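You operate a simulated robot arm through the tools that you are given. There is no shell and no other tool.

You run a simulated robot arm. Do the job below in one go: nothing can be reset, and whatever is moved stays where it is left.

Task
Start the line: main switch, pull and rewind drives, siren, then GO.
Fine: at the cream console; the main switch goes on before the two drive selectors; the line is running at the end.

Only the result counts: the job must be done as asked and must still hold three seconds after the hand-in. Knocking over, shifting, dropping, spilling or breaking anything else fails it.

Robot
A 6-joint arm with a two-finger gripper, fixed in place. Base frame: the origin is on the floor under the middle of its stand, x ahead of it, y to its left, z up. Lengths are in mm, angles in rad, forces in N, time in s.
It reaches about 1637 mm from its shoulder. Its first joint turns from -2.897 to 2.897 rad. Payload 3.43 kg.
The TCP is the grasp point between the finger pads, 20 mm short of the fingertips. In the tool frame z runs along the fingers and y along their closing line. The gripper opens to 190 mm; its body begins 248 mm behind the TCP.
Orientation is that of the tool frame in the base frame, as a unit quaternion [x, y, z, w]. With the fingers straight down and closing along the base's y, the tool's x points along the base's -x, its y along +y and its z along -z.

Tools
- The arm moves only by the tool send_rows. Its argument "plan" is a list that holds one entry, the list of rows, each a list of 7 numbers: the turn, a rotation vector about the tool's x, y, z in units of 120 degrees (1.0 is 120 degrees), then the shift along the tool's x, y, z in units of 200 mm (1.0 is 200 mm), then the finger opening in mm, from 0 to 190. In form: [[[ax, ay, az, dx, dy, dz, gripper], ...]]. A call has 1 to 20 rows; each row is the pose to reach, as a shift and turn from the pose commanded when the call began, along the tool's axes at that moment. A call with a number of a shift or a turn outside -1 to 1 is refused whole. Rows are played at 5 a second. More than 50 mm and 0.15 rad between two rows, or a gripper value outside its range, and nothing of the call is played. Where a pose cannot be reached the arm comes as near as it can. A force on the tool above 40 N (or 10 N above the force at the start of the call, whichever is more), or a blocked arm, ends the call early, and 0.2 s more pass. Each finger travels about 45 mm/s and halts on what it meets, pressing with about 31 N; the grip force reading is that of the motor and also rises with nothing between the fingers. The clock runs only during rows and for 0.2 s after the last one: add rows that repeat a pose to give the fingers time. It gives the time, the measured TCP pose, the force on the tool (base axes), the opening and the grip force at its end, in the units of the frame above (readings bear some noise), with the torque about the TCP (base axes, N m) and any sound that the robot's microphone picked up.
- Cameras (640 x 400 px; columns grow to the right, rows downward): "scene" is fixed at [220.3, 650.3, 1483.2]; the picture's right is [-0.64, -0.77, 0.00], its down [0.47, -0.39, -0.79] and it looks along [0.61, -0.51, 0.61] (base axes); focal length 214 px, centre (320, 200). "wrist" rides on the gripper at [70, -8, -288] in the tool frame; the picture's right is [0.12, 0.99, 0.00], its down [-0.96, 0.12, -0.25] and it looks along [-0.25, 0.03, 0.97] (tool axes); focal length 261 px, centre (320, 200). There is no depth. A picture from a camera that has moved, and an enlarged one, comes with that camera's place and axes in the base frame and with its lens.
- grab_frame(camera): a new picture of that camera. No time passes.
- raise_lower(by): slides the trunk up (or, below 0, down) by that many mm; the arm rides with it, the base frame stays. It gives what a move gives, with no picture.
- zoom(camera, box): a new picture of the part [left, top, right, bottom] of that camera's present view, enlarged. No time passes.
- hand_in(): hands the job in; it is judged then, once.

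Places have to be worked out from the pictures, the camera data and where the tool is seen. Open the gripper and draw the arm clear of the work before you hand the job in, unless the task says otherwise.

The tools are called after "Call:" by a JSON object that holds its "op" and its "data". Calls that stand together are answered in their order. send_rows: Moves the arm, as the interface text tells. Its arguments: {"type":"object","properties":{"plan":{"type":"array"}},"required":["plan"]} The other tools are called the same way: raise_lower (by) moves the trunk up or down; grab_frame (camera) takes a picture; zoom (camera, box) takes an enlarged picture of a part of a camera's view; hand_in () hands the job in.

At the start:

```text
t: 0.0
ee_pos: [714.2, 97.7, 1237.2]
orientation: [0.0, 1.0, 0.001, 0.0]
contact_force: [-0.7, 0.6, 0.7]
moment: [0.0, 0.0, 0.0]
grip_width: 190.1
finger_force: 0.1
trunk travel left (down, up): [-175.0, 65.0]
```

scene: 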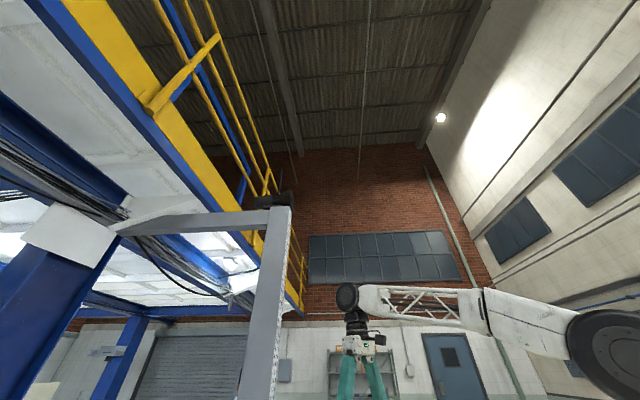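
wrist: 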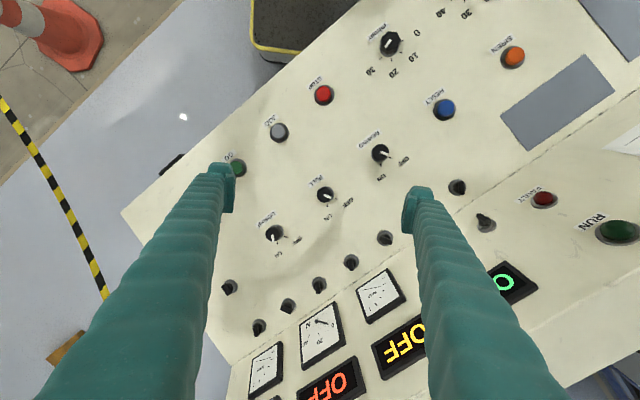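

The wrist view shows the cream console below the gripper with selectors and buttons; the labels appear upside down. I'll zoom in to read the labels.

Call:
{"op": "zoom", "data": {"camera": "wrist", "box": [200, 80, 440, 230]}}

Call:
{"op": "zoom", "data": {"camera": "wrist", "box": [200, 220, 440, 370]}}

Call:
{"op": "zoom", "data": {"camera": "wrist", "box": [340, 0, 580, 150]}}

Call:
{"op": "zoom", "data": {"camera": "wrist", "box": [400, 150, 640, 300]}}

Call:
{"op": "grab_frame", "data": {"camera": "scene"}}

```text
2.67 times, centred on (320, 155) of wrist
camera zoom: at [643.0, 89.5, 1523.7], right [-0.12, 0.99, 0.0], down [0.96, 0.12, 0.25], along [0.25, 0.03, -0.97], focal length 695 px, centre (320, 320)
```

zoom: 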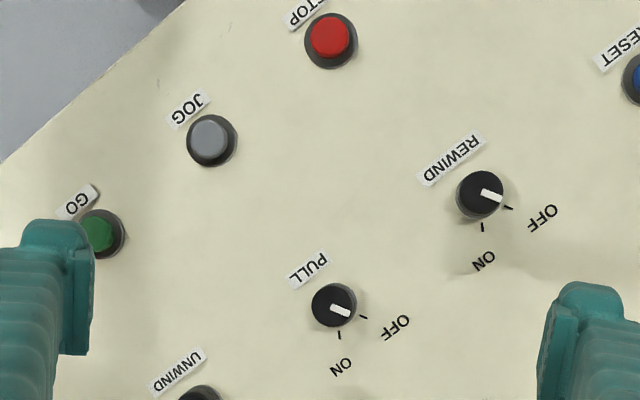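

```text
2.67 times, centred on (320, 295) of wrist
camera zoom: at [643.0, 89.5, 1523.7], right [-0.12, 0.99, 0.0], down [0.96, 0.12, 0.25], along [0.25, 0.03, -0.97], focal length 695 px, centre (320, -53)
```

zoom: 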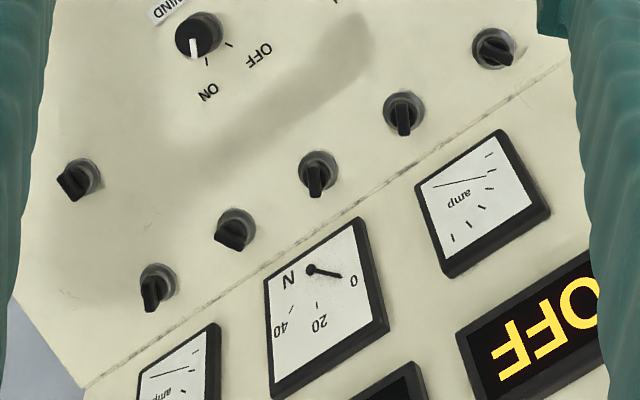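

```text
2.67 times, centred on (460, 75) of wrist
camera zoom: at [643.0, 89.5, 1523.7], right [-0.12, 0.99, 0.0], down [0.96, 0.12, 0.25], along [0.25, 0.03, -0.97], focal length 695 px, centre (-53, 533)
```

zoom: 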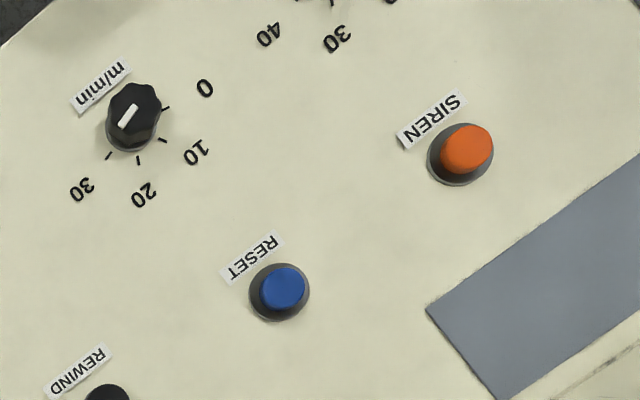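

```text
2.67 times, centred on (520, 225) of wrist
camera zoom: at [643.0, 89.5, 1523.7], right [-0.12, 0.99, 0.0], down [0.96, 0.12, 0.25], along [0.25, 0.03, -0.97], focal length 695 px, centre (-213, 133)
```

zoom: 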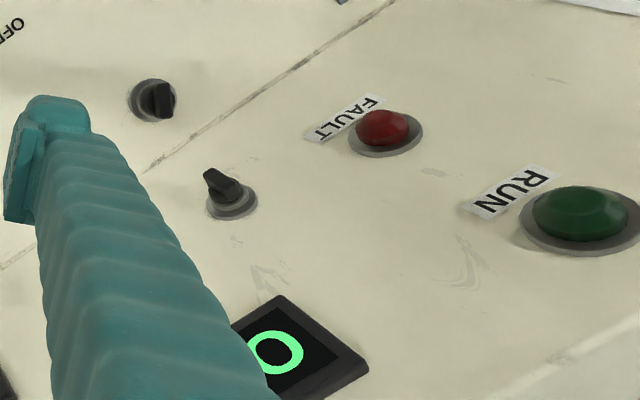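

```text
taken
```

scene: 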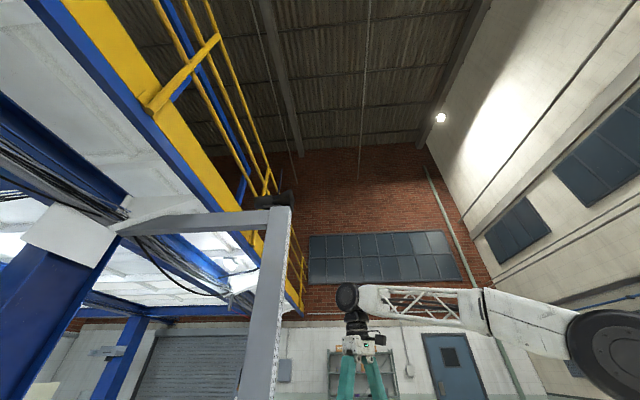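

No main switch is visible in this view; the console's operator-left side runs off the upper right of the picture (toward +y, −x). I'll shift the camera up and that way to see the rest of the console.

Call:
{"op": "send_rows", "data": {"plan": [[[0, 0, 0, 0.05, 0.15, -0.05, 190], [0, 0, 0, 0.1, 0.3, -0.1, 190], [0, 0, 0, 0.15, 0.45, -0.15, 190], [0, 0, 0, 0.2, 0.6, -0.2, 190], [0, 0, 0, 0.25, 0.75, -0.25, 190], [0, 0, 0, 0.3, 0.9, -0.3, 190], [0, 0, 0, 0.35, 1.0, -0.35, 190]]]}}

Call:
{"op": "grab_frame", "data": {"camera": "wrist"}}

Call:
{"op": "grab_frame", "data": {"camera": "scene"}}

```text
t: 1.6
ee_pos: [641.9, 296.9, 1305.3]
orientation: [0.0, 1.0, -0.001, 0.0]
contact_force: [0.5, -0.1, 0.0]
moment: [0.03, 0.02, -0.05]
grip_width: 189.6
finger_force: 0.0
trunk travel left (down, up): [-175.0, 65.0]
```

```text
taken
camera wrist: at [572.9, 289.0, 1593.5], right [-0.12, 0.99, 0.0], down [0.96, 0.12, 0.25], along [0.24, 0.03, -0.97], focal length 261 px, centre (320, 200)
```

wrist: 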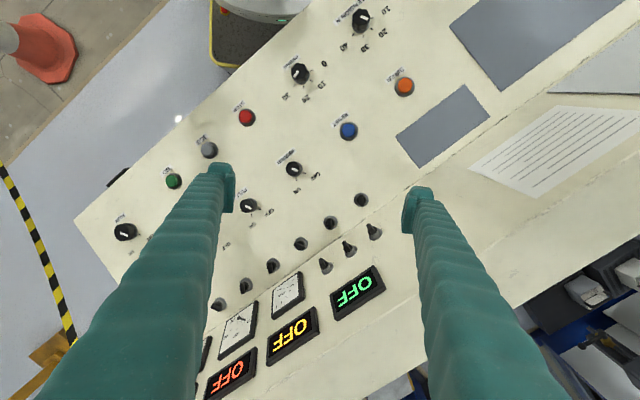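

```text
taken
```

scene: 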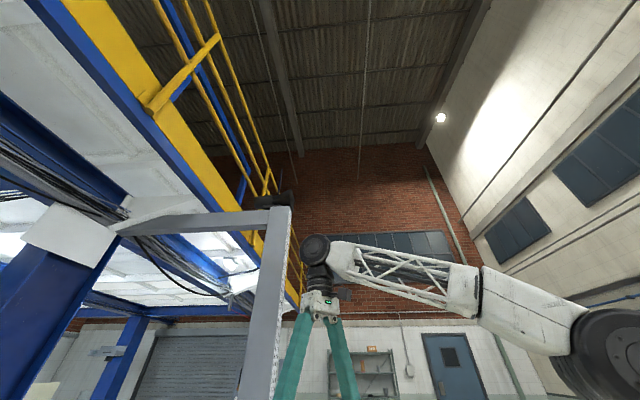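

A big selector is now visible at the far operator-right corner (125,232), and another dial at the top. I'll zoom in to read those labels.

Call:
{"op": "zoom", "data": {"camera": "wrist", "box": [70, 150, 230, 250]}}

Call:
{"op": "zoom", "data": {"camera": "wrist", "box": [270, 0, 430, 100]}}

Call:
{"op": "zoom", "data": {"camera": "wrist", "box": [240, 180, 400, 280]}}

Call:
{"op": "zoom", "data": {"camera": "wrist", "box": [400, 0, 640, 150]}}

```text
4.00 times, centred on (150, 200) of wrist
camera zoom: at [572.9, 289.0, 1593.5], right [-0.12, 0.99, 0.0], down [0.96, 0.12, 0.25], along [0.24, 0.03, -0.97], focal length 1043 px, centre (1000, 200)
```

zoom: 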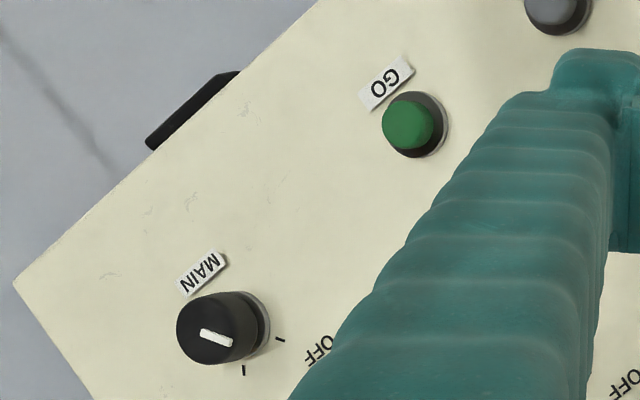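

```text
4.00 times, centred on (350, 50) of wrist
camera zoom: at [572.9, 289.0, 1593.5], right [-0.12, 0.99, 0.0], down [0.96, 0.12, 0.25], along [0.24, 0.03, -0.97], focal length 1043 px, centre (200, 800)
```

zoom: 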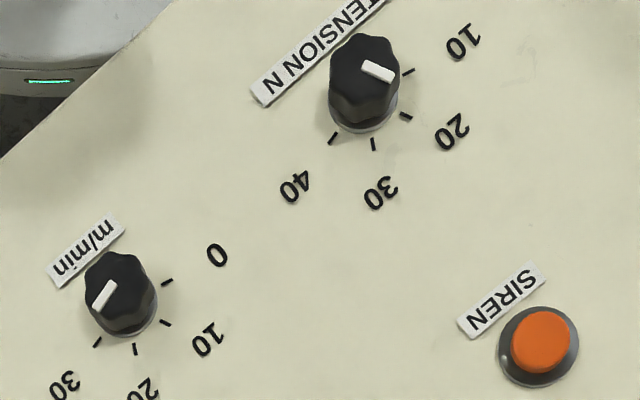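

```text
4.00 times, centred on (320, 230) of wrist
camera zoom: at [572.9, 289.0, 1593.5], right [-0.12, 0.99, 0.0], down [0.96, 0.12, 0.25], along [0.24, 0.03, -0.97], focal length 1043 px, centre (320, 80)
```

zoom: 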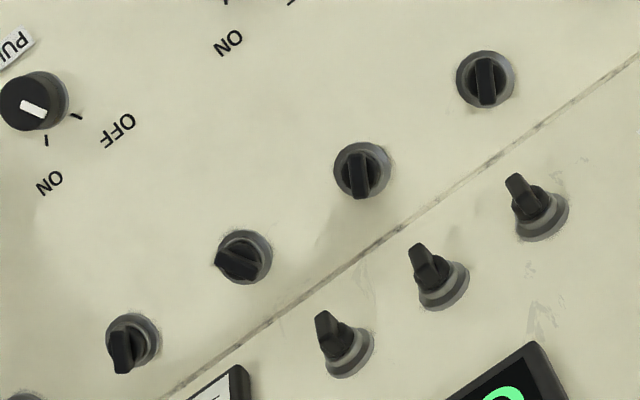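

```text
2.67 times, centred on (520, 75) of wrist
camera zoom: at [572.9, 289.0, 1593.5], right [-0.12, 0.99, 0.0], down [0.96, 0.12, 0.25], along [0.24, 0.03, -0.97], focal length 695 px, centre (-213, 533)
```

zoom: 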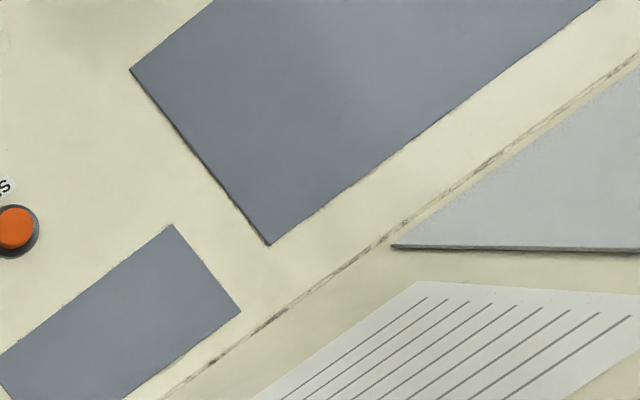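

Triangulating the two views puts the desk panel at z≈875–905 and sloping about 9°. The console faces roughly (0.7, 0.7), with GO near (751,−102), PULL near (780,119), REWIND near (669,232), SIREN near (435,484) and MAIN near (904,−225). I'll yaw the tool −45° to line up with the console and move over its middle for a second look.

Call:
{"op": "send_rows", "data": {"plan": [[[0, 0, -0.0536, -0.07, -0.143, 0.0, 190], [0, 0, -0.1072, -0.14, -0.286, 0.0, 190], [0, 0, -0.1608, -0.21, -0.429, 0.0, 190], [0, 0, -0.2144, -0.28, -0.572, 0.0, 190], [0, 0, -0.268, -0.35, -0.715, 0.0, 190], [0, 0, -0.3216, -0.42, -0.858, 0.0, 190], [0, 0, -0.375, -0.49, -1.0, 0.0, 190], [0, 0, -0.375, -0.49, -1.0, 0.0, 190]]]}}

Call:
{"op": "grab_frame", "data": {"camera": "wrist"}}

Call:
{"op": "grab_frame", "data": {"camera": "scene"}}

```text
t: 3.4
ee_pos: [741.5, 97.5, 1304.5]
orientation: [-0.384, 0.923, -0.001, 0.0]
contact_force: [0.6, -0.5, 1.2]
moment: [-0.03, 0.02, 0.04]
grip_width: 190.2
finger_force: 0.1
trunk travel left (down, up): [-175.0, 65.0]
```

```text
taken
camera wrist: at [697.9, 41.9, 1592.9], right [-0.79, 0.62, 0.0], down [0.6, 0.76, 0.25], along [0.15, 0.19, -0.97], focal length 261 px, centre (320, 200)
```

wrist: 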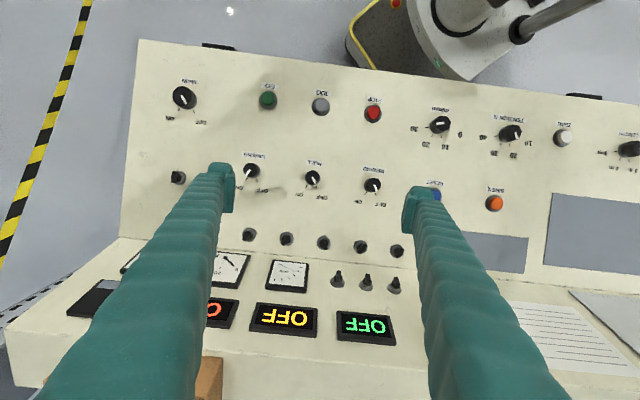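

```text
taken
```

scene: 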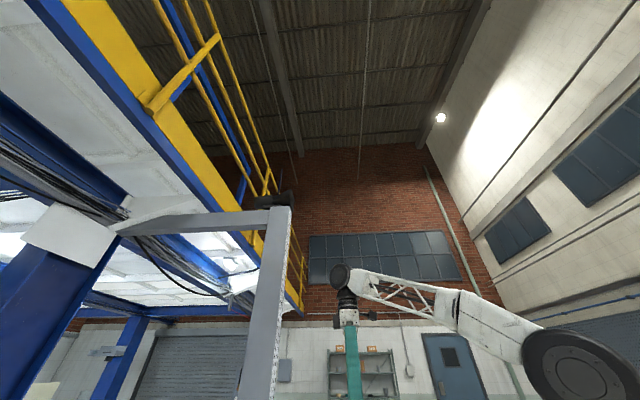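

The view is now well aligned with the console: rows run along (−0.71, 0.71). I'll zoom in on each control to measure positions.

Call:
{"op": "zoom", "data": {"camera": "wrist", "box": [140, 60, 300, 160]}}

Call:
{"op": "zoom", "data": {"camera": "wrist", "box": [240, 130, 400, 230]}}

Call:
{"op": "zoom", "data": {"camera": "wrist", "box": [420, 100, 580, 200]}}

Call:
{"op": "zoom", "data": {"camera": "wrist", "box": [420, 150, 580, 250]}}

Call:
{"op": "zoom", "data": {"camera": "wrist", "box": [220, 210, 420, 350]}}

Call:
{"op": "zoom", "data": {"camera": "wrist", "box": [240, 80, 400, 180]}}

```text
4.00 times, centred on (220, 110) of wrist
camera zoom: at [697.9, 41.9, 1592.9], right [-0.79, 0.62, 0.0], down [0.6, 0.76, 0.25], along [0.15, 0.19, -0.97], focal length 1043 px, centre (720, 560)
```

zoom: 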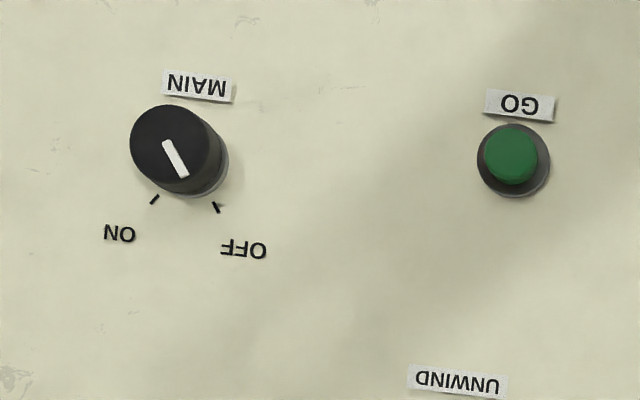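

```text
4.00 times, centred on (320, 180) of wrist
camera zoom: at [697.9, 41.9, 1592.9], right [-0.79, 0.62, 0.0], down [0.6, 0.76, 0.25], along [0.15, 0.19, -0.97], focal length 1043 px, centre (320, 280)
```

zoom: 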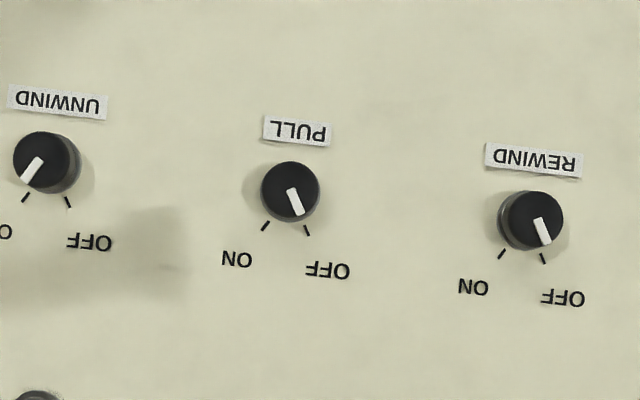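

```text
4.00 times, centred on (500, 150) of wrist
camera zoom: at [697.9, 41.9, 1592.9], right [-0.79, 0.62, 0.0], down [0.6, 0.76, 0.25], along [0.15, 0.19, -0.97], focal length 1043 px, centre (-400, 400)
```

zoom: 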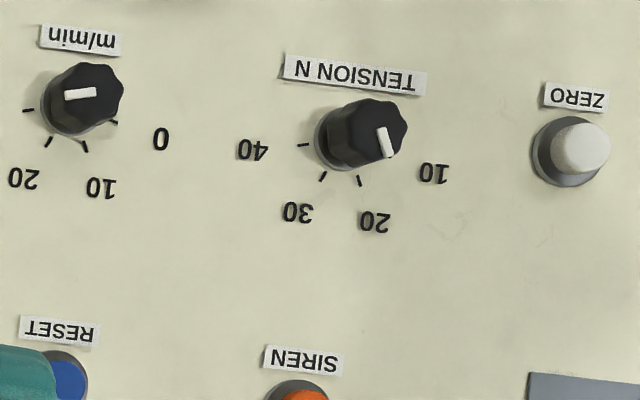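

```text
4.00 times, centred on (500, 200) of wrist
camera zoom: at [697.9, 41.9, 1592.9], right [-0.79, 0.62, 0.0], down [0.6, 0.76, 0.25], along [0.15, 0.19, -0.97], focal length 1043 px, centre (-400, 200)
```

zoom: 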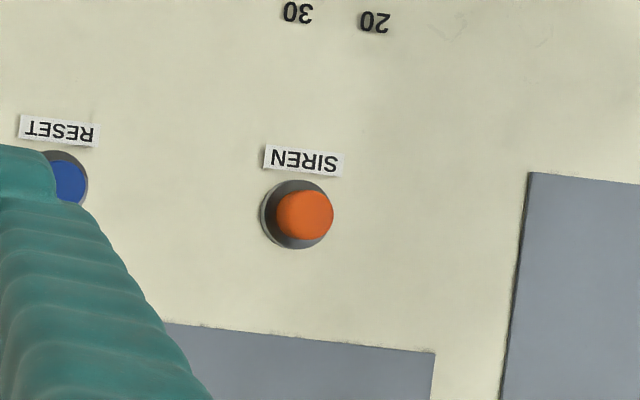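

```text
2.86 times, centred on (320, 280) of wrist
camera zoom: at [697.9, 41.9, 1592.9], right [-0.79, 0.62, 0.0], down [0.6, 0.76, 0.25], along [0.15, 0.19, -0.97], focal length 745 px, centre (320, -29)
```

zoom: 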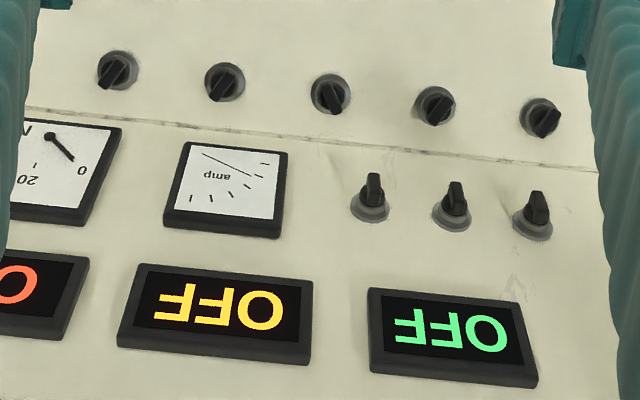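

```text
4.00 times, centred on (320, 130) of wrist
camera zoom: at [697.9, 41.9, 1592.9], right [-0.79, 0.62, 0.0], down [0.6, 0.76, 0.25], along [0.15, 0.19, -0.97], focal length 1043 px, centre (320, 480)
```

zoom: 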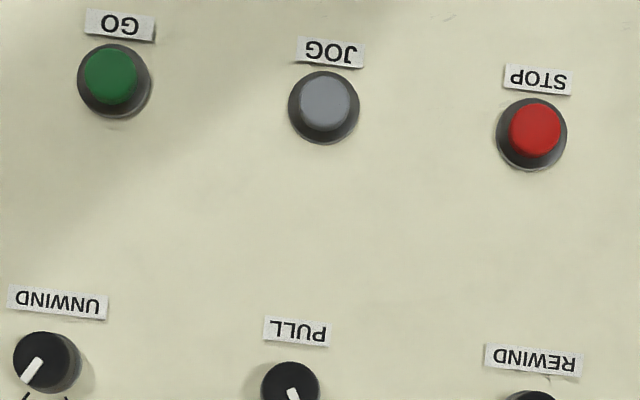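

MAIN, PULL and REWIND are all on OFF, UNWIND is already ON, and ON lies 60° clockwise from OFF. The panel slope comes out at about 10°, with the MAIN axis near (913,−241,873). I'll tilt the tool −10° to match the panel normal and travel toward MAIN at height.

Call:
{"op": "send_rows", "data": {"plan": [[[0, -0.0139, 0, 0.067, -0.167, 0.06, 190], [0, -0.0278, 0, 0.134, -0.334, 0.12, 190], [0, -0.0417, 0, 0.2, -0.5, 0.18, 190], [0, -0.0556, 0, 0.267, -0.667, 0.24, 190], [0, -0.0694, 0, 0.334, -0.834, 0.3, 190], [0, -0.0833, 0, 0.4, -1.0, 0.36, 190], [0, -0.0833, 0, 0.4, -1.0, 0.36, 190]]]}}

Call:
{"op": "grab_frame", "data": {"camera": "wrist"}}

```text
t: 5.0
ee_pos: [828.4, -101.9, 1233.3]
orientation: [-0.382, 0.92, 0.034, 0.08]
contact_force: [-0.6, -0.1, 0.9]
moment: [0.0, 0.02, 0.01]
grip_width: 190.0
finger_force: 0.0
trunk travel left (down, up): [-175.0, 65.0]
```

```text
taken
camera wrist: at [749.4, -190.9, 1505.0], right [-0.79, 0.62, -0.02], down [0.56, 0.72, 0.41], along [0.27, 0.31, -0.91], focal length 261 px, centre (320, 200)
```

wrist: 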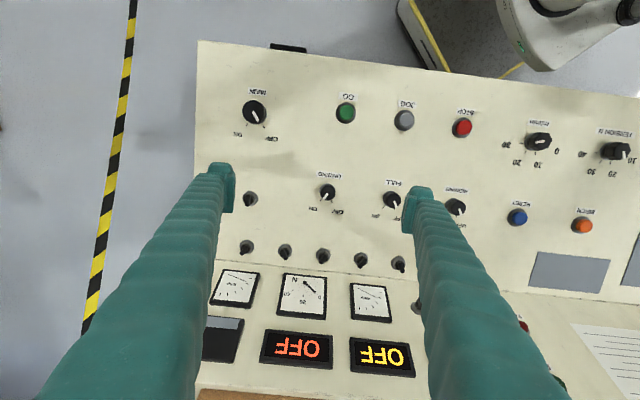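

The tilt is in place and MAIN is at (255,112) in the picture. I'll move over MAIN along the new tool axes, stopping about 180 mm above the panel to refine the position.

Call:
{"op": "send_rows", "data": {"plan": [[[0, 0, 0, 0.083, -0.132, 0.12, 190], [0, 0, 0, 0.167, -0.263, 0.24, 190], [0, 0, 0, 0.25, -0.395, 0.36, 190], [0, 0, 0, 0.333, -0.527, 0.48, 190], [0, 0, 0, 0.417, -0.658, 0.6, 190], [0, 0, 0, 0.5, -0.79, 0.72, 190], [0, 0, 0, 0.5, -0.79, 0.72, 190]]]}}

Call:
{"op": "grab_frame", "data": {"camera": "wrist"}}

Call:
{"op": "zoom", "data": {"camera": "wrist", "box": [240, 100, 400, 200]}}

```text
t: 6.6
ee_pos: [885.0, -262.9, 1075.7]
orientation: [-0.381, 0.92, 0.033, 0.081]
contact_force: [-0.6, -0.2, -0.3]
moment: [0.0, 0.02, -0.03]
grip_width: 189.9
finger_force: 0.0
trunk travel left (down, up): [-175.0, 65.0]
```

```text
taken
camera wrist: at [806.7, -352.8, 1347.9], right [-0.79, 0.62, -0.02], down [0.56, 0.72, 0.41], along [0.27, 0.31, -0.91], focal length 261 px, centre (320, 200)
```

wrist: 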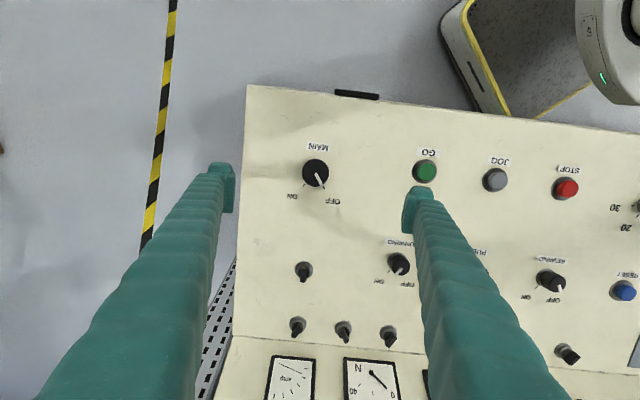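

```text
4.00 times, centred on (320, 150) of wrist
camera zoom: at [806.7, -352.8, 1347.9], right [-0.79, 0.62, -0.02], down [0.56, 0.72, 0.41], along [0.27, 0.31, -0.91], focal length 1043 px, centre (320, 400)
```

zoom: 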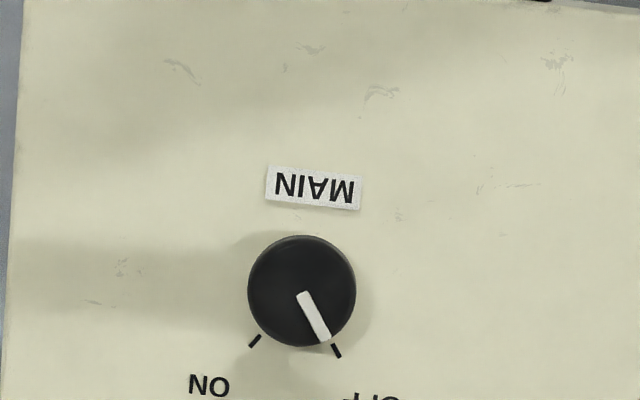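

MAIN sits about 8 mm toward tool −y from the tool axis, and the panel is roughly 205–216 mm ahead of the TCP. I'll correct sideways, descend 110 mm along the normal, and narrow the gripper to 100 mm to measure again from closer.

Call:
{"op": "send_rows", "data": {"plan": [[[0, 0, 0, 0, -0.041, 0.1, 100], [0, 0, 0, 0, -0.041, 0.2, 100], [0, 0, 0, 0, -0.041, 0.3, 100], [0, 0, 0, 0, -0.041, 0.4, 100], [0, 0, 0, 0, -0.041, 0.48, 100], [0, 0, 0, 0, -0.041, 0.55, 100], [0, 0, 0, 0, -0.041, 0.55, 100]]]}}

Call:
{"op": "grab_frame", "data": {"camera": "wrist"}}

Call:
{"op": "zoom", "data": {"camera": "wrist", "box": [240, 110, 400, 210]}}

```text
t: 8.2
ee_pos: [905.6, -256.6, 966.2]
orientation: [-0.381, 0.92, 0.033, 0.081]
contact_force: [0.0, 0.3, 0.3]
moment: [0.01, 0.01, -0.01]
grip_width: 100.0
finger_force: 0.2
trunk travel left (down, up): [-175.0, 65.0]
```

```text
taken
camera wrist: at [826.8, -346.4, 1238.0], right [-0.79, 0.62, -0.02], down [0.56, 0.72, 0.41], along [0.27, 0.31, -0.91], focal length 261 px, centre (320, 200)
```

wrist: 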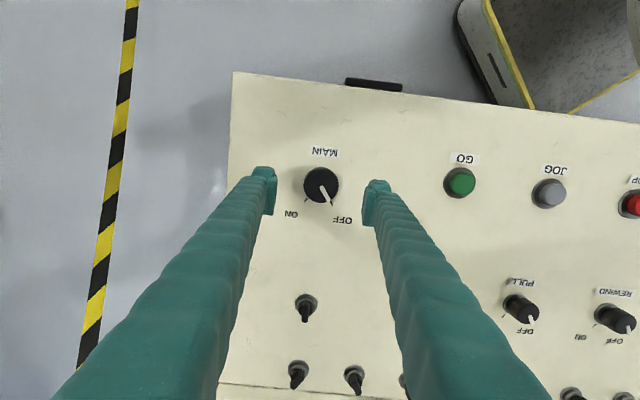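

```text
4.00 times, centred on (320, 160) of wrist
camera zoom: at [826.8, -346.4, 1238.0], right [-0.79, 0.62, -0.02], down [0.56, 0.72, 0.41], along [0.27, 0.31, -0.91], focal length 1043 px, centre (320, 360)
```

zoom: 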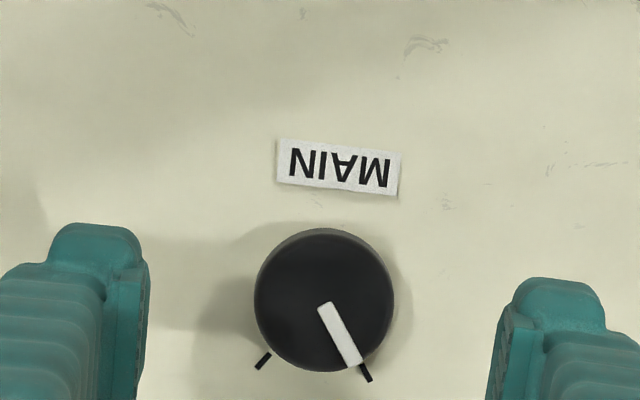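

From the scale change between the two views, the knob top is about 81 mm ahead of the TCP and the panel about 104 mm, with the knob about 44 mm across and 22 mm high. I'll correct 2 mm sideways and descend 60 mm, then check again.

Call:
{"op": "send_rows", "data": {"plan": [[[0, 0, 0, -0.006, 0.01, 0.1, 100], [0, 0, 0, -0.006, 0.01, 0.2, 100], [0, 0, 0, -0.006, 0.01, 0.3, 100], [0, 0, 0, -0.006, 0.01, 0.3, 100]]]}}

Call:
{"op": "grab_frame", "data": {"camera": "wrist"}}

Call:
{"op": "zoom", "data": {"camera": "wrist", "box": [240, 130, 400, 230]}}

```text
t: 9.2
ee_pos: [910.9, -248.9, 906.8]
orientation: [-0.381, 0.921, 0.033, 0.081]
contact_force: [-0.4, 0.0, -0.8]
moment: [0.03, 0.02, 0.02]
grip_width: 100.1
finger_force: 0.0
trunk travel left (down, up): [-175.0, 65.0]
```

```text
taken
camera wrist: at [833.1, -337.5, 1178.1], right [-0.79, 0.62, -0.02], down [0.56, 0.72, 0.41], along [0.27, 0.31, -0.91], focal length 261 px, centre (320, 200)
```

wrist: 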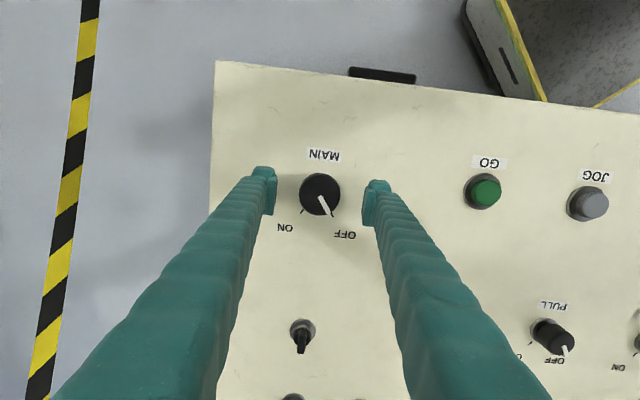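

```text
4.00 times, centred on (320, 180) of wrist
camera zoom: at [833.1, -337.5, 1178.1], right [-0.79, 0.62, -0.02], down [0.56, 0.72, 0.41], along [0.27, 0.31, -0.91], focal length 1043 px, centre (320, 280)
```

zoom: 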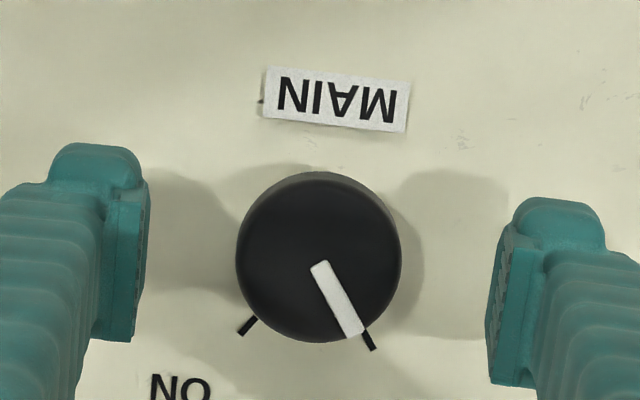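

The knob is now centred in y, with about 2 mm still to move toward the console back. The panel is roughly 15–28 mm beyond the fingertips, so I'll creep down 12 mm and read the force.

Call:
{"op": "send_rows", "data": {"plan": [[[0, 0, 0, -0.01, 0, 0.03, 100], [0, 0, 0, -0.01, 0, 0.06, 100], [0, 0, 0, -0.01, 0, 0.06, 80]]]}}

Call:
{"op": "zoom", "data": {"camera": "wrist", "box": [240, 130, 400, 230]}}

```text
t: 10.0
ee_pos: [914.9, -244.5, 895.5]
orientation: [-0.381, 0.92, 0.033, 0.081]
contact_force: [0.1, -0.2, -0.4]
moment: [0.0, 0.01, 0.0]
grip_width: 79.7
finger_force: 0.1
trunk travel left (down, up): [-175.0, 65.0]
```

```text
4.00 times, centred on (320, 180) of wrist
camera zoom: at [836.4, -334.7, 1166.8], right [-0.79, 0.62, -0.02], down [0.56, 0.72, 0.41], along [0.27, 0.31, -0.91], focal length 1043 px, centre (320, 280)
```

zoom: 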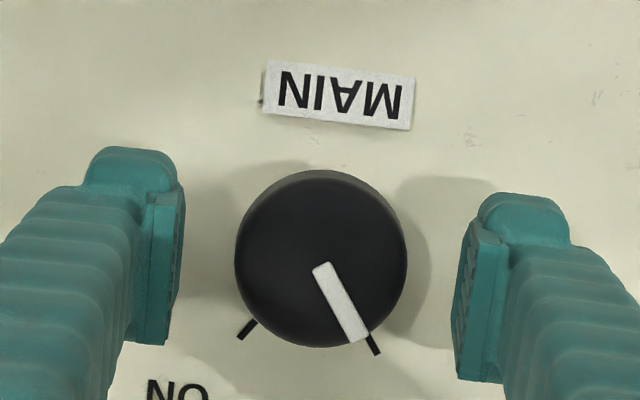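

No contact yet. I'll creep down another 5 mm in small steps while watching the force.

Call:
{"op": "send_rows", "data": {"plan": [[[0, 0, 0, 0, 0, 0.0125, 80], [0, 0, 0, 0, 0, 0.025, 80], [0, 0, 0, 0, 0, 0.025, 80]]]}}

Call:
{"op": "zoom", "data": {"camera": "wrist", "box": [240, 130, 400, 230]}}

```text
t: 10.8
ee_pos: [914.4, -244.9, 890.1]
orientation: [-0.381, 0.92, 0.034, 0.08]
contact_force: [0.4, -0.7, -0.5]
moment: [-0.01, -0.02, -0.02]
grip_width: 80.1
finger_force: 0.3
trunk travel left (down, up): [-175.0, 65.0]
```

```text
4.00 times, centred on (320, 180) of wrist
camera zoom: at [837.2, -333.6, 1161.9], right [-0.79, 0.62, -0.02], down [0.56, 0.72, 0.41], along [0.27, 0.31, -0.91], focal length 1043 px, centre (320, 280)
```

zoom: 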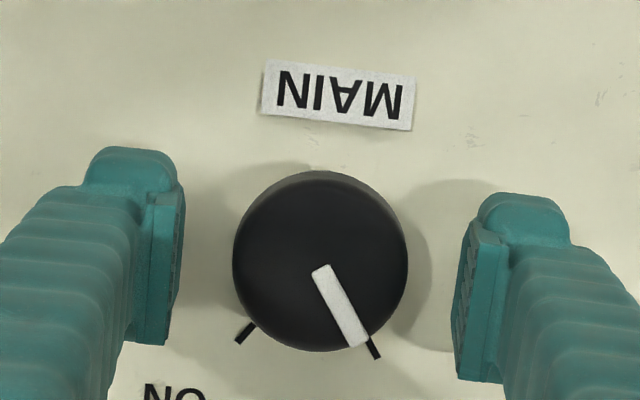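

The scale suggests the knob top is now about level with the TCP, so the fingertips should straddle the knob. I'll close on it to test whether the fingers stop at its ~50 mm diameter.

Call:
{"op": "send_rows", "data": {"plan": [[[0, 0, 0, 0, 0, 0, 60], [0, 0, 0, 0, 0, 0, 45], [0, 0, 0, 0, 0, 0, 40], [0, 0, 0, 0, 0, 0, 40]]]}}

Call:
{"op": "zoom", "data": {"camera": "wrist", "box": [240, 130, 400, 230]}}

```text
t: 11.8
ee_pos: [915.1, -243.4, 889.7]
orientation: [-0.381, 0.921, 0.033, 0.081]
contact_force: [1.5, -0.2, -0.5]
moment: [0.0, -0.03, -0.04]
grip_width: 50.5
finger_force: 44.8
trunk travel left (down, up): [-175.0, 65.0]
```

```text
4.00 times, centred on (320, 180) of wrist
camera zoom: at [837.2, -333.7, 1161.9], right [-0.79, 0.62, -0.02], down [0.56, 0.72, 0.41], along [0.27, 0.31, -0.91], focal length 1043 px, centre (320, 280)
```

zoom: 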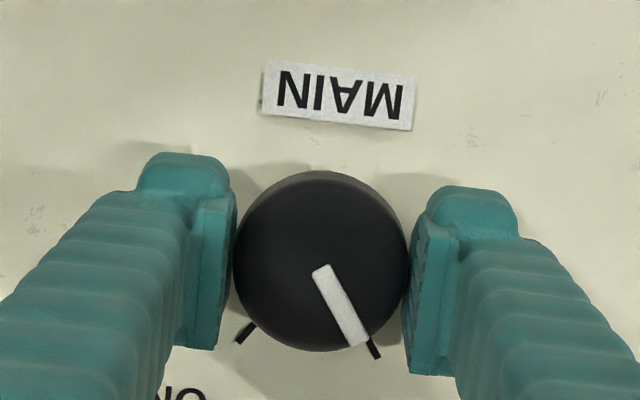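

The grip holds at 50.5 mm with almost no side force, so MAIN is held. I'll turn it clockwise, positive about tool z, by 60° and check the pointer against the ON tick.

Call:
{"op": "send_rows", "data": {"plan": [[[0, 0, 0.0625, 0, 0, 0, 40], [0, 0, 0.125, 0, 0, 0, 40], [0, 0, 0.1875, 0, 0, 0, 40], [0, 0, 0.25, 0, 0, 0, 40], [0, 0, 0.3125, 0, 0, 0, 40], [0, 0, 0.375, 0, 0, 0, 40], [0, 0, 0.4375, 0, 0, 0, 40], [0, 0, 0.5, 0, 0, 0, 40], [0, 0, 0.5, 0, 0, 0, 40]]]}}

Call:
{"op": "grab_frame", "data": {"camera": "wrist"}}

Call:
{"op": "zoom", "data": {"camera": "wrist", "box": [240, 130, 400, 230]}}

```text
t: 13.8
ee_pos: [916.2, -244.7, 890.7]
orientation: [0.131, 0.988, 0.07, 0.052]
contact_force: [0.1, -10.3, -5.6]
moment: [0.02, -0.08, 0.0]
grip_width: 50.0
finger_force: 44.8
trunk travel left (down, up): [-175.0, 65.0]
```

```text
taken
camera wrist: at [810.8, -268.8, 1166.8], right [0.14, 0.98, 0.14], down [0.92, -0.18, 0.34], along [0.36, 0.08, -0.93], focal length 261 px, centre (320, 200)
```

wrist: 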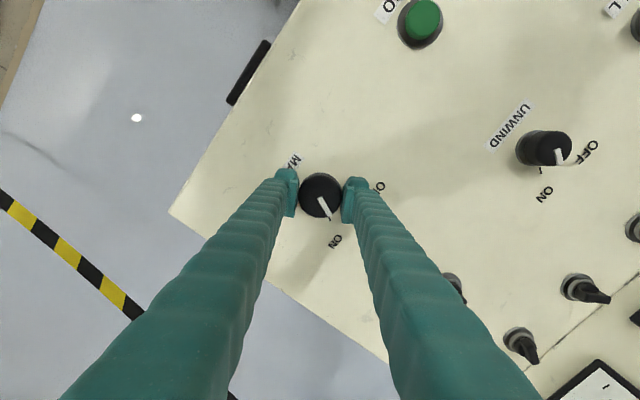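

```text
4.00 times, centred on (320, 180) of wrist
camera zoom: at [810.8, -268.8, 1166.8], right [0.14, 0.98, 0.14], down [0.92, -0.18, 0.34], along [0.36, 0.08, -0.93], focal length 1043 px, centre (320, 280)
```

zoom: 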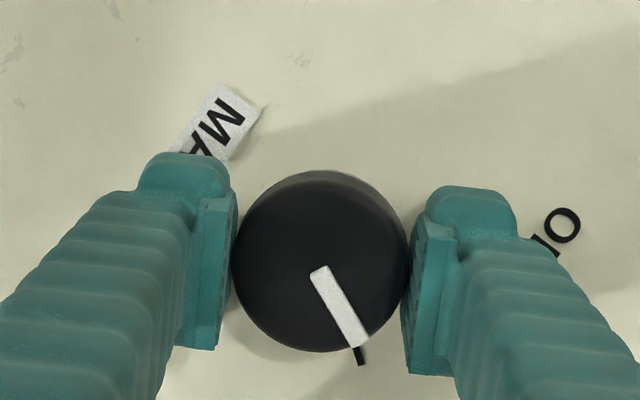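

The knob turned with the fingers. The pointer still sits about 7° short of the ON tick and there's a mild 10 N side force, so I'll turn 8° more with a 1 mm relief shift.

Call:
{"op": "send_rows", "data": {"plan": [[[0, 0, 0.033, 0, -0.003, 0, 40], [0, 0, 0.067, 0, -0.005, 0, 40], [0, 0, 0.067, 0, -0.005, 0, 40]]]}}

Call:
{"op": "zoom", "data": {"camera": "wrist", "box": [240, 130, 400, 230]}}

```text
t: 14.6
ee_pos: [916.5, -245.2, 890.6]
orientation: [0.2, 0.976, 0.073, 0.048]
contact_force: [-4.9, -5.1, -4.5]
moment: [0.22, 0.13, 0.01]
grip_width: 49.9
finger_force: 44.7
trunk travel left (down, up): [-175.0, 65.0]
```

```text
4.00 times, centred on (320, 180) of wrist
camera zoom: at [812.8, -259.5, 1168.3], right [0.27, 0.95, 0.15], down [0.9, -0.31, 0.32], along [0.35, 0.05, -0.93], focal length 1043 px, centre (320, 280)
```

zoom: 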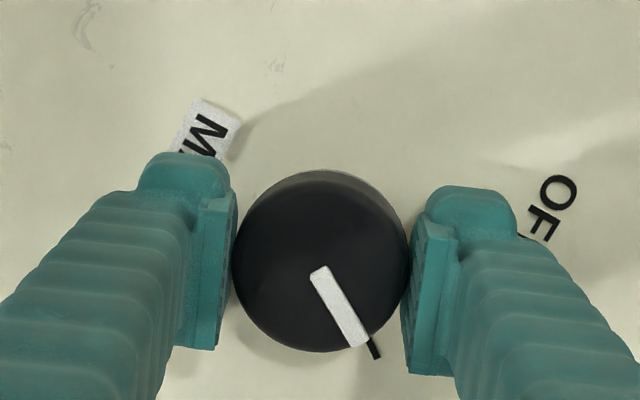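

The ON tick now lines up with the pointer exactly as the OFF tick did at the start. I'll open the fingers and check that the knob stays at ON.

Call:
{"op": "send_rows", "data": {"plan": [[[0, 0, 0, 0, 0, 0, 60], [0, 0, 0, 0, 0, 0, 80], [0, 0, 0, 0, 0, 0, 90], [0, 0, 0, 0, 0, 0, 90]]]}}

Call:
{"op": "zoom", "data": {"camera": "wrist", "box": [240, 130, 400, 230]}}

```text
t: 15.6
ee_pos: [915.3, -245.3, 889.8]
orientation: [0.198, 0.976, 0.073, 0.048]
contact_force: [-0.2, -0.4, 0.4]
moment: [0.01, 0.0, 0.01]
grip_width: 90.4
finger_force: 0.1
trunk travel left (down, up): [-175.0, 65.0]
```

```text
4.00 times, centred on (320, 180) of wrist
camera zoom: at [812.9, -259.5, 1168.4], right [0.27, 0.95, 0.15], down [0.9, -0.31, 0.32], along [0.36, 0.05, -0.93], focal length 1043 px, centre (320, 280)
```

zoom: 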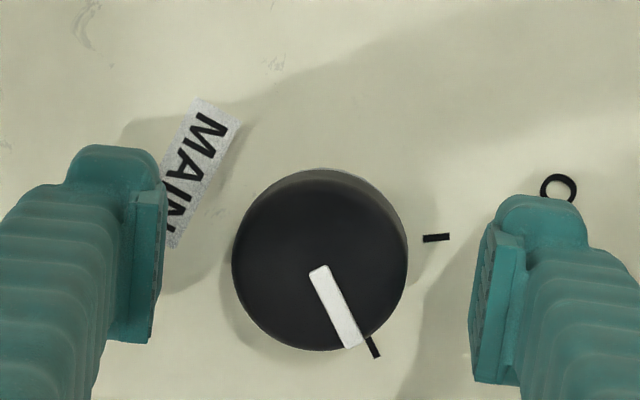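

MAIN holds at ON. I'll lift 120 mm along the normal and rotate the wrist back to line up with the console.

Call:
{"op": "send_rows", "data": {"plan": [[[0, 0, 0, 0, 0, -0.1, 90], [0, 0, 0, 0, 0, -0.25, 90], [0, 0, -0.063, 0, 0, -0.4, 90], [0, 0, -0.126, 0, 0, -0.5, 100], [0, 0, -0.189, 0, 0, -0.6, 100], [0, 0, -0.252, 0, 0, -0.6, 100], [0, 0, -0.315, 0, 0, -0.6, 100], [0, 0, -0.378, 0, 0, -0.6, 100], [0, 0, -0.441, 0, 0, -0.6, 100], [0, 0, -0.504, 0, 0, -0.6, 100], [0, 0, -0.567, 0, 0, -0.6, 100], [0, 0, -0.567, 0, 0, -0.6, 100]]]}}

Call:
{"op": "grab_frame", "data": {"camera": "wrist"}}

Call:
{"op": "zoom", "data": {"camera": "wrist", "box": [240, 110, 400, 210]}}

```text
t: 18.2
ee_pos: [901.2, -260.4, 1008.5]
orientation: [-0.383, 0.92, 0.034, 0.08]
contact_force: [0.9, -0.4, -0.2]
moment: [-0.03, -0.02, 0.0]
grip_width: 99.9
finger_force: 0.0
trunk travel left (down, up): [-175.0, 65.0]
```

```text
taken
camera wrist: at [822.8, -349.2, 1280.1], right [-0.79, 0.62, -0.02], down [0.56, 0.72, 0.41], along [0.27, 0.31, -0.91], focal length 261 px, centre (320, 200)
```

wrist: 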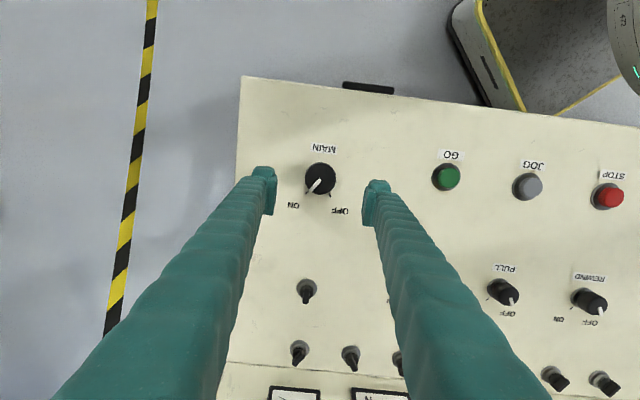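

```text
4.00 times, centred on (320, 160) of wrist
camera zoom: at [822.8, -349.2, 1280.1], right [-0.79, 0.62, -0.02], down [0.56, 0.72, 0.41], along [0.27, 0.31, -0.91], focal length 1043 px, centre (320, 360)
```

zoom: 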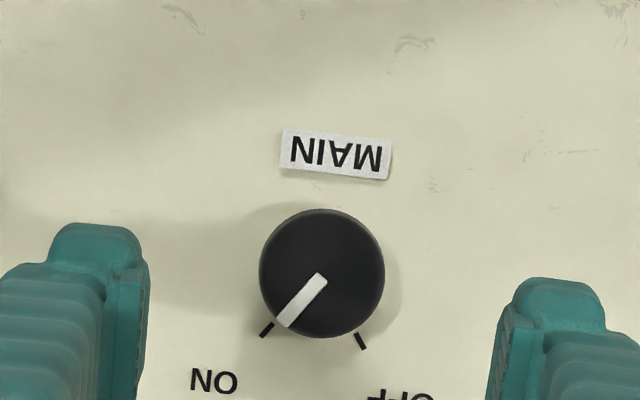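

MAIN is confirmed on ON. Next I'll move toward PULL, near (785,121,901), in two hops, staying about 110 mm above the panel.

Call:
{"op": "send_rows", "data": {"plan": [[[0, 0, 0, -0.083, 0.176, 0, 100], [0, 0, 0, -0.166, 0.352, 0, 100], [0, 0, 0, -0.249, 0.528, 0, 100], [0, 0, 0, -0.332, 0.704, 0, 100], [0, 0, 0, -0.415, 0.88, 0, 100], [0, 0, 0, -0.415, 0.88, 0, 100]]]}}

Call:
{"op": "send_rows", "data": {"plan": [[[0, 0, 0, -0.083, 0.175, 0, 100], [0, 0, 0, -0.166, 0.35, 0, 100], [0, 0, 0, -0.249, 0.525, 0.0, 100], [0, 0, 0, -0.332, 0.7, 0.0, 100], [0, 0, 0, -0.415, 0.877, 0.0, 100], [0, 0, 0, -0.415, 0.877, 0.0, 100]]]}}

Call:
{"op": "grab_frame", "data": {"camera": "wrist"}}

Call:
{"op": "zoom", "data": {"camera": "wrist", "box": [240, 110, 400, 210]}}

```text
t: 19.6
ee_pos: [834.1, -77.1, 1023.0]
orientation: [-0.381, 0.921, 0.034, 0.08]
contact_force: [-0.3, 0.2, -0.1]
moment: [-0.01, 0.02, 0.01]
grip_width: 99.7
finger_force: 0.1
trunk travel left (down, up): [-175.0, 65.0]
```

```text
t: 21.0
ee_pos: [768.0, 103.7, 1037.9]
orientation: [-0.381, 0.92, 0.033, 0.081]
contact_force: [0.3, -0.1, 0.3]
moment: [-0.02, -0.05, -0.01]
grip_width: 99.9
finger_force: 0.1
trunk travel left (down, up): [-175.0, 65.0]
```

```text
taken
camera wrist: at [690.5, 14.5, 1309.6], right [-0.79, 0.62, -0.02], down [0.56, 0.72, 0.41], along [0.27, 0.31, -0.91], focal length 261 px, centre (320, 200)
```

wrist: 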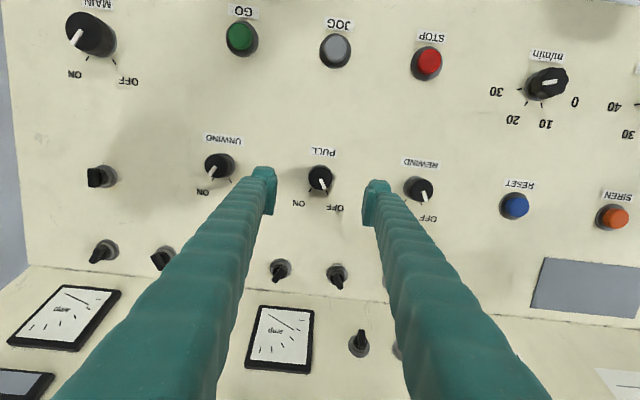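

```text
4.00 times, centred on (320, 160) of wrist
camera zoom: at [690.5, 14.5, 1309.6], right [-0.79, 0.62, -0.02], down [0.56, 0.72, 0.41], along [0.27, 0.31, -0.91], focal length 1043 px, centre (320, 360)
```

zoom: 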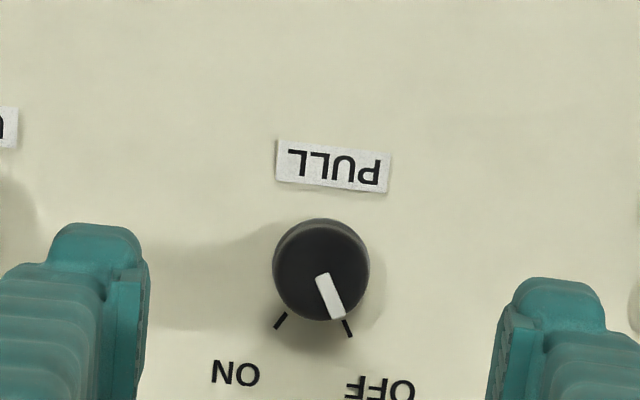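

Triangulating PULL's ticks against MAIN's puts the panel slope nearer 12.5°, with the PULL axis at about (785,120.5,901). I'll tilt 2.5° more, shift slightly toward the operator side, and descend about 85 mm over PULL.

Call:
{"op": "send_rows", "data": {"plan": [[[0, -0.0104, 0, 0.01, 0, 0.1, 100], [0, -0.0208, 0, 0.0215, 0, 0.2, 100], [0, -0.0208, 0, 0.0215, 0, 0.3, 90], [0, -0.0208, 0, 0.0215, 0, 0.38, 80], [0, -0.0208, 0, 0.0215, 0, 0.4265, 80], [0, -0.0208, 0, 0.0215, 0, 0.4265, 80]]]}}

Call:
{"op": "grab_frame", "data": {"camera": "wrist"}}

Call:
{"op": "zoom", "data": {"camera": "wrist", "box": [240, 130, 400, 230]}}

```text
t: 22.4
ee_pos: [775.1, 111.8, 953.0]
orientation: [-0.381, 0.918, 0.042, 0.1]
contact_force: [0.1, 0.1, 0.7]
moment: [-0.02, -0.01, 0.0]
grip_width: 79.9
finger_force: 0.1
trunk travel left (down, up): [-175.0, 65.0]
```

```text
taken
camera wrist: at [689.1, 14.0, 1218.6], right [-0.78, 0.62, -0.03], down [0.54, 0.71, 0.45], along [0.3, 0.34, -0.89], focal length 261 px, centre (320, 200)
```

wrist: 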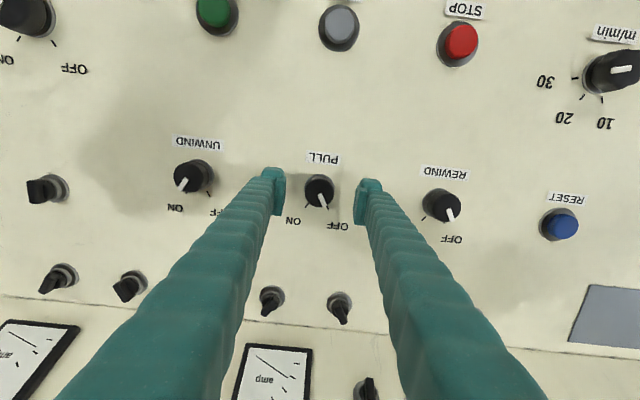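

```text
4.00 times, centred on (320, 180) of wrist
camera zoom: at [689.1, 14.0, 1218.6], right [-0.78, 0.62, -0.03], down [0.54, 0.71, 0.45], along [0.3, 0.34, -0.89], focal length 1043 px, centre (320, 280)
```

zoom: 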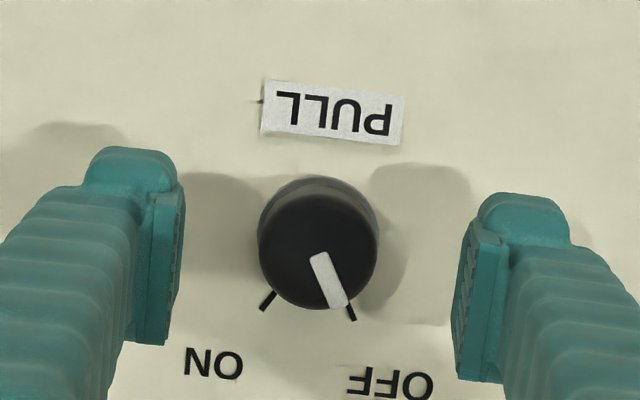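

PULL is about 2 mm toward the console back from the tool axis, and the panel is about 33 mm below the fingertips. I'll correct and descend 25 mm slowly.

Call:
{"op": "send_rows", "data": {"plan": [[[0, 0, 0, -0.01, 0, 0.04, 70], [0, 0, 0, -0.01, 0, 0.08, 70], [0, 0, 0, -0.01, 0, 0.105, 70], [0, 0, 0, -0.01, 0, 0.125, 70], [0, 0, 0, -0.01, 0, 0.125, 70]]]}}

Call:
{"op": "zoom", "data": {"camera": "wrist", "box": [240, 130, 400, 230]}}

```text
t: 23.6
ee_pos: [780.2, 116.3, 930.0]
orientation: [-0.381, 0.918, 0.042, 0.1]
contact_force: [-0.3, -0.3, -0.1]
moment: [0.01, 0.02, 0.01]
grip_width: 69.7
finger_force: 0.0
trunk travel left (down, up): [-175.0, 65.0]
```

```text
4.00 times, centred on (320, 180) of wrist
camera zoom: at [694.0, 19.1, 1195.5], right [-0.78, 0.62, -0.03], down [0.54, 0.71, 0.45], along [0.3, 0.34, -0.89], focal length 1043 px, centre (320, 280)
```

zoom: 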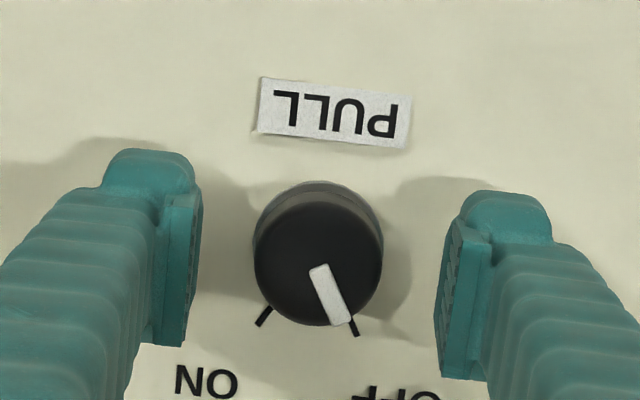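

PULL is centred to about 1 mm. I'll close on it and check the stop width.

Call:
{"op": "send_rows", "data": {"plan": [[[0, 0, 0, 0, 0, 0, 50], [0, 0, 0, 0, 0, 0, 35], [0, 0, 0, 0, 0, 0, 25], [0, 0, 0, 0, 0, 0, 25], [0, 0, 0, 0, 0, 0, 25]]]}}

Call:
{"op": "zoom", "data": {"camera": "wrist", "box": [240, 130, 400, 230]}}

```text
t: 24.8
ee_pos: [781.3, 116.3, 928.1]
orientation: [-0.381, 0.918, 0.041, 0.101]
contact_force: [6.7, -3.8, -1.1]
moment: [0.01, -0.09, -0.05]
grip_width: 36.6
finger_force: 45.4
trunk travel left (down, up): [-175.0, 65.0]
```

```text
4.00 times, centred on (320, 180) of wrist
camera zoom: at [694.4, 18.7, 1195.4], right [-0.78, 0.62, -0.03], down [0.54, 0.71, 0.45], along [0.3, 0.34, -0.89], focal length 1043 px, centre (320, 280)
```

zoom: 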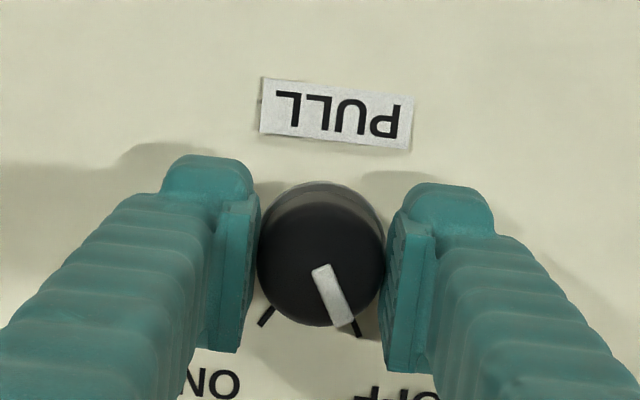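

PULL is held at 36.6 mm with a light side force. I'll turn it 60° clockwise with a 0.5 mm relief shift.

Call:
{"op": "send_rows", "data": {"plan": [[[0, 0, 0.0625, 0, -0.002, 0, 25], [0, 0, 0.125, 0, -0.003, 0, 25], [0, 0, 0.1875, 0, -0.003, 0, 25], [0, 0, 0.25, 0, -0.003, 0, 25], [0, 0, 0.3125, 0, -0.003, 0, 25], [0, 0, 0.375, 0, -0.003, 0, 25], [0, 0, 0.4375, 0, -0.003, 0, 25], [0, 0, 0.5, 0, -0.003, 0, 25], [0, 0, 0.5, 0, -0.003, 0, 25]]]}}

Call:
{"op": "zoom", "data": {"camera": "wrist", "box": [240, 130, 400, 230]}}

```text
t: 26.8
ee_pos: [781.0, 115.0, 930.2]
orientation: [0.131, 0.985, 0.086, 0.067]
contact_force: [8.8, -14.2, 6.7]
moment: [-0.13, -0.13, -0.03]
grip_width: 36.3
finger_force: 44.9
trunk travel left (down, up): [-175.0, 65.0]
```

```text
4.00 times, centred on (320, 180) of wrist
camera zoom: at [667.8, 82.9, 1201.2], right [0.13, 0.98, 0.17], down [0.91, -0.19, 0.37], along [0.39, 0.11, -0.91], focal length 1043 px, centre (320, 280)
```

zoom: 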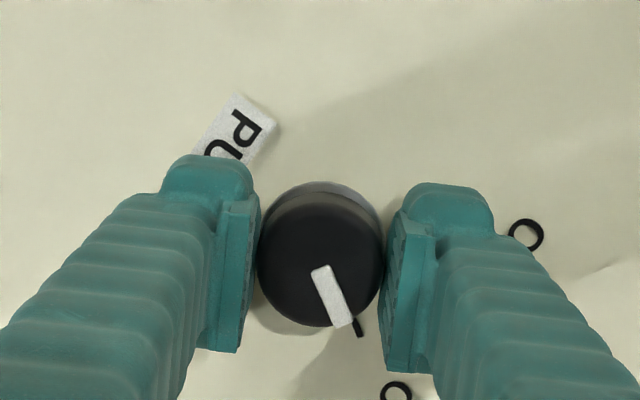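

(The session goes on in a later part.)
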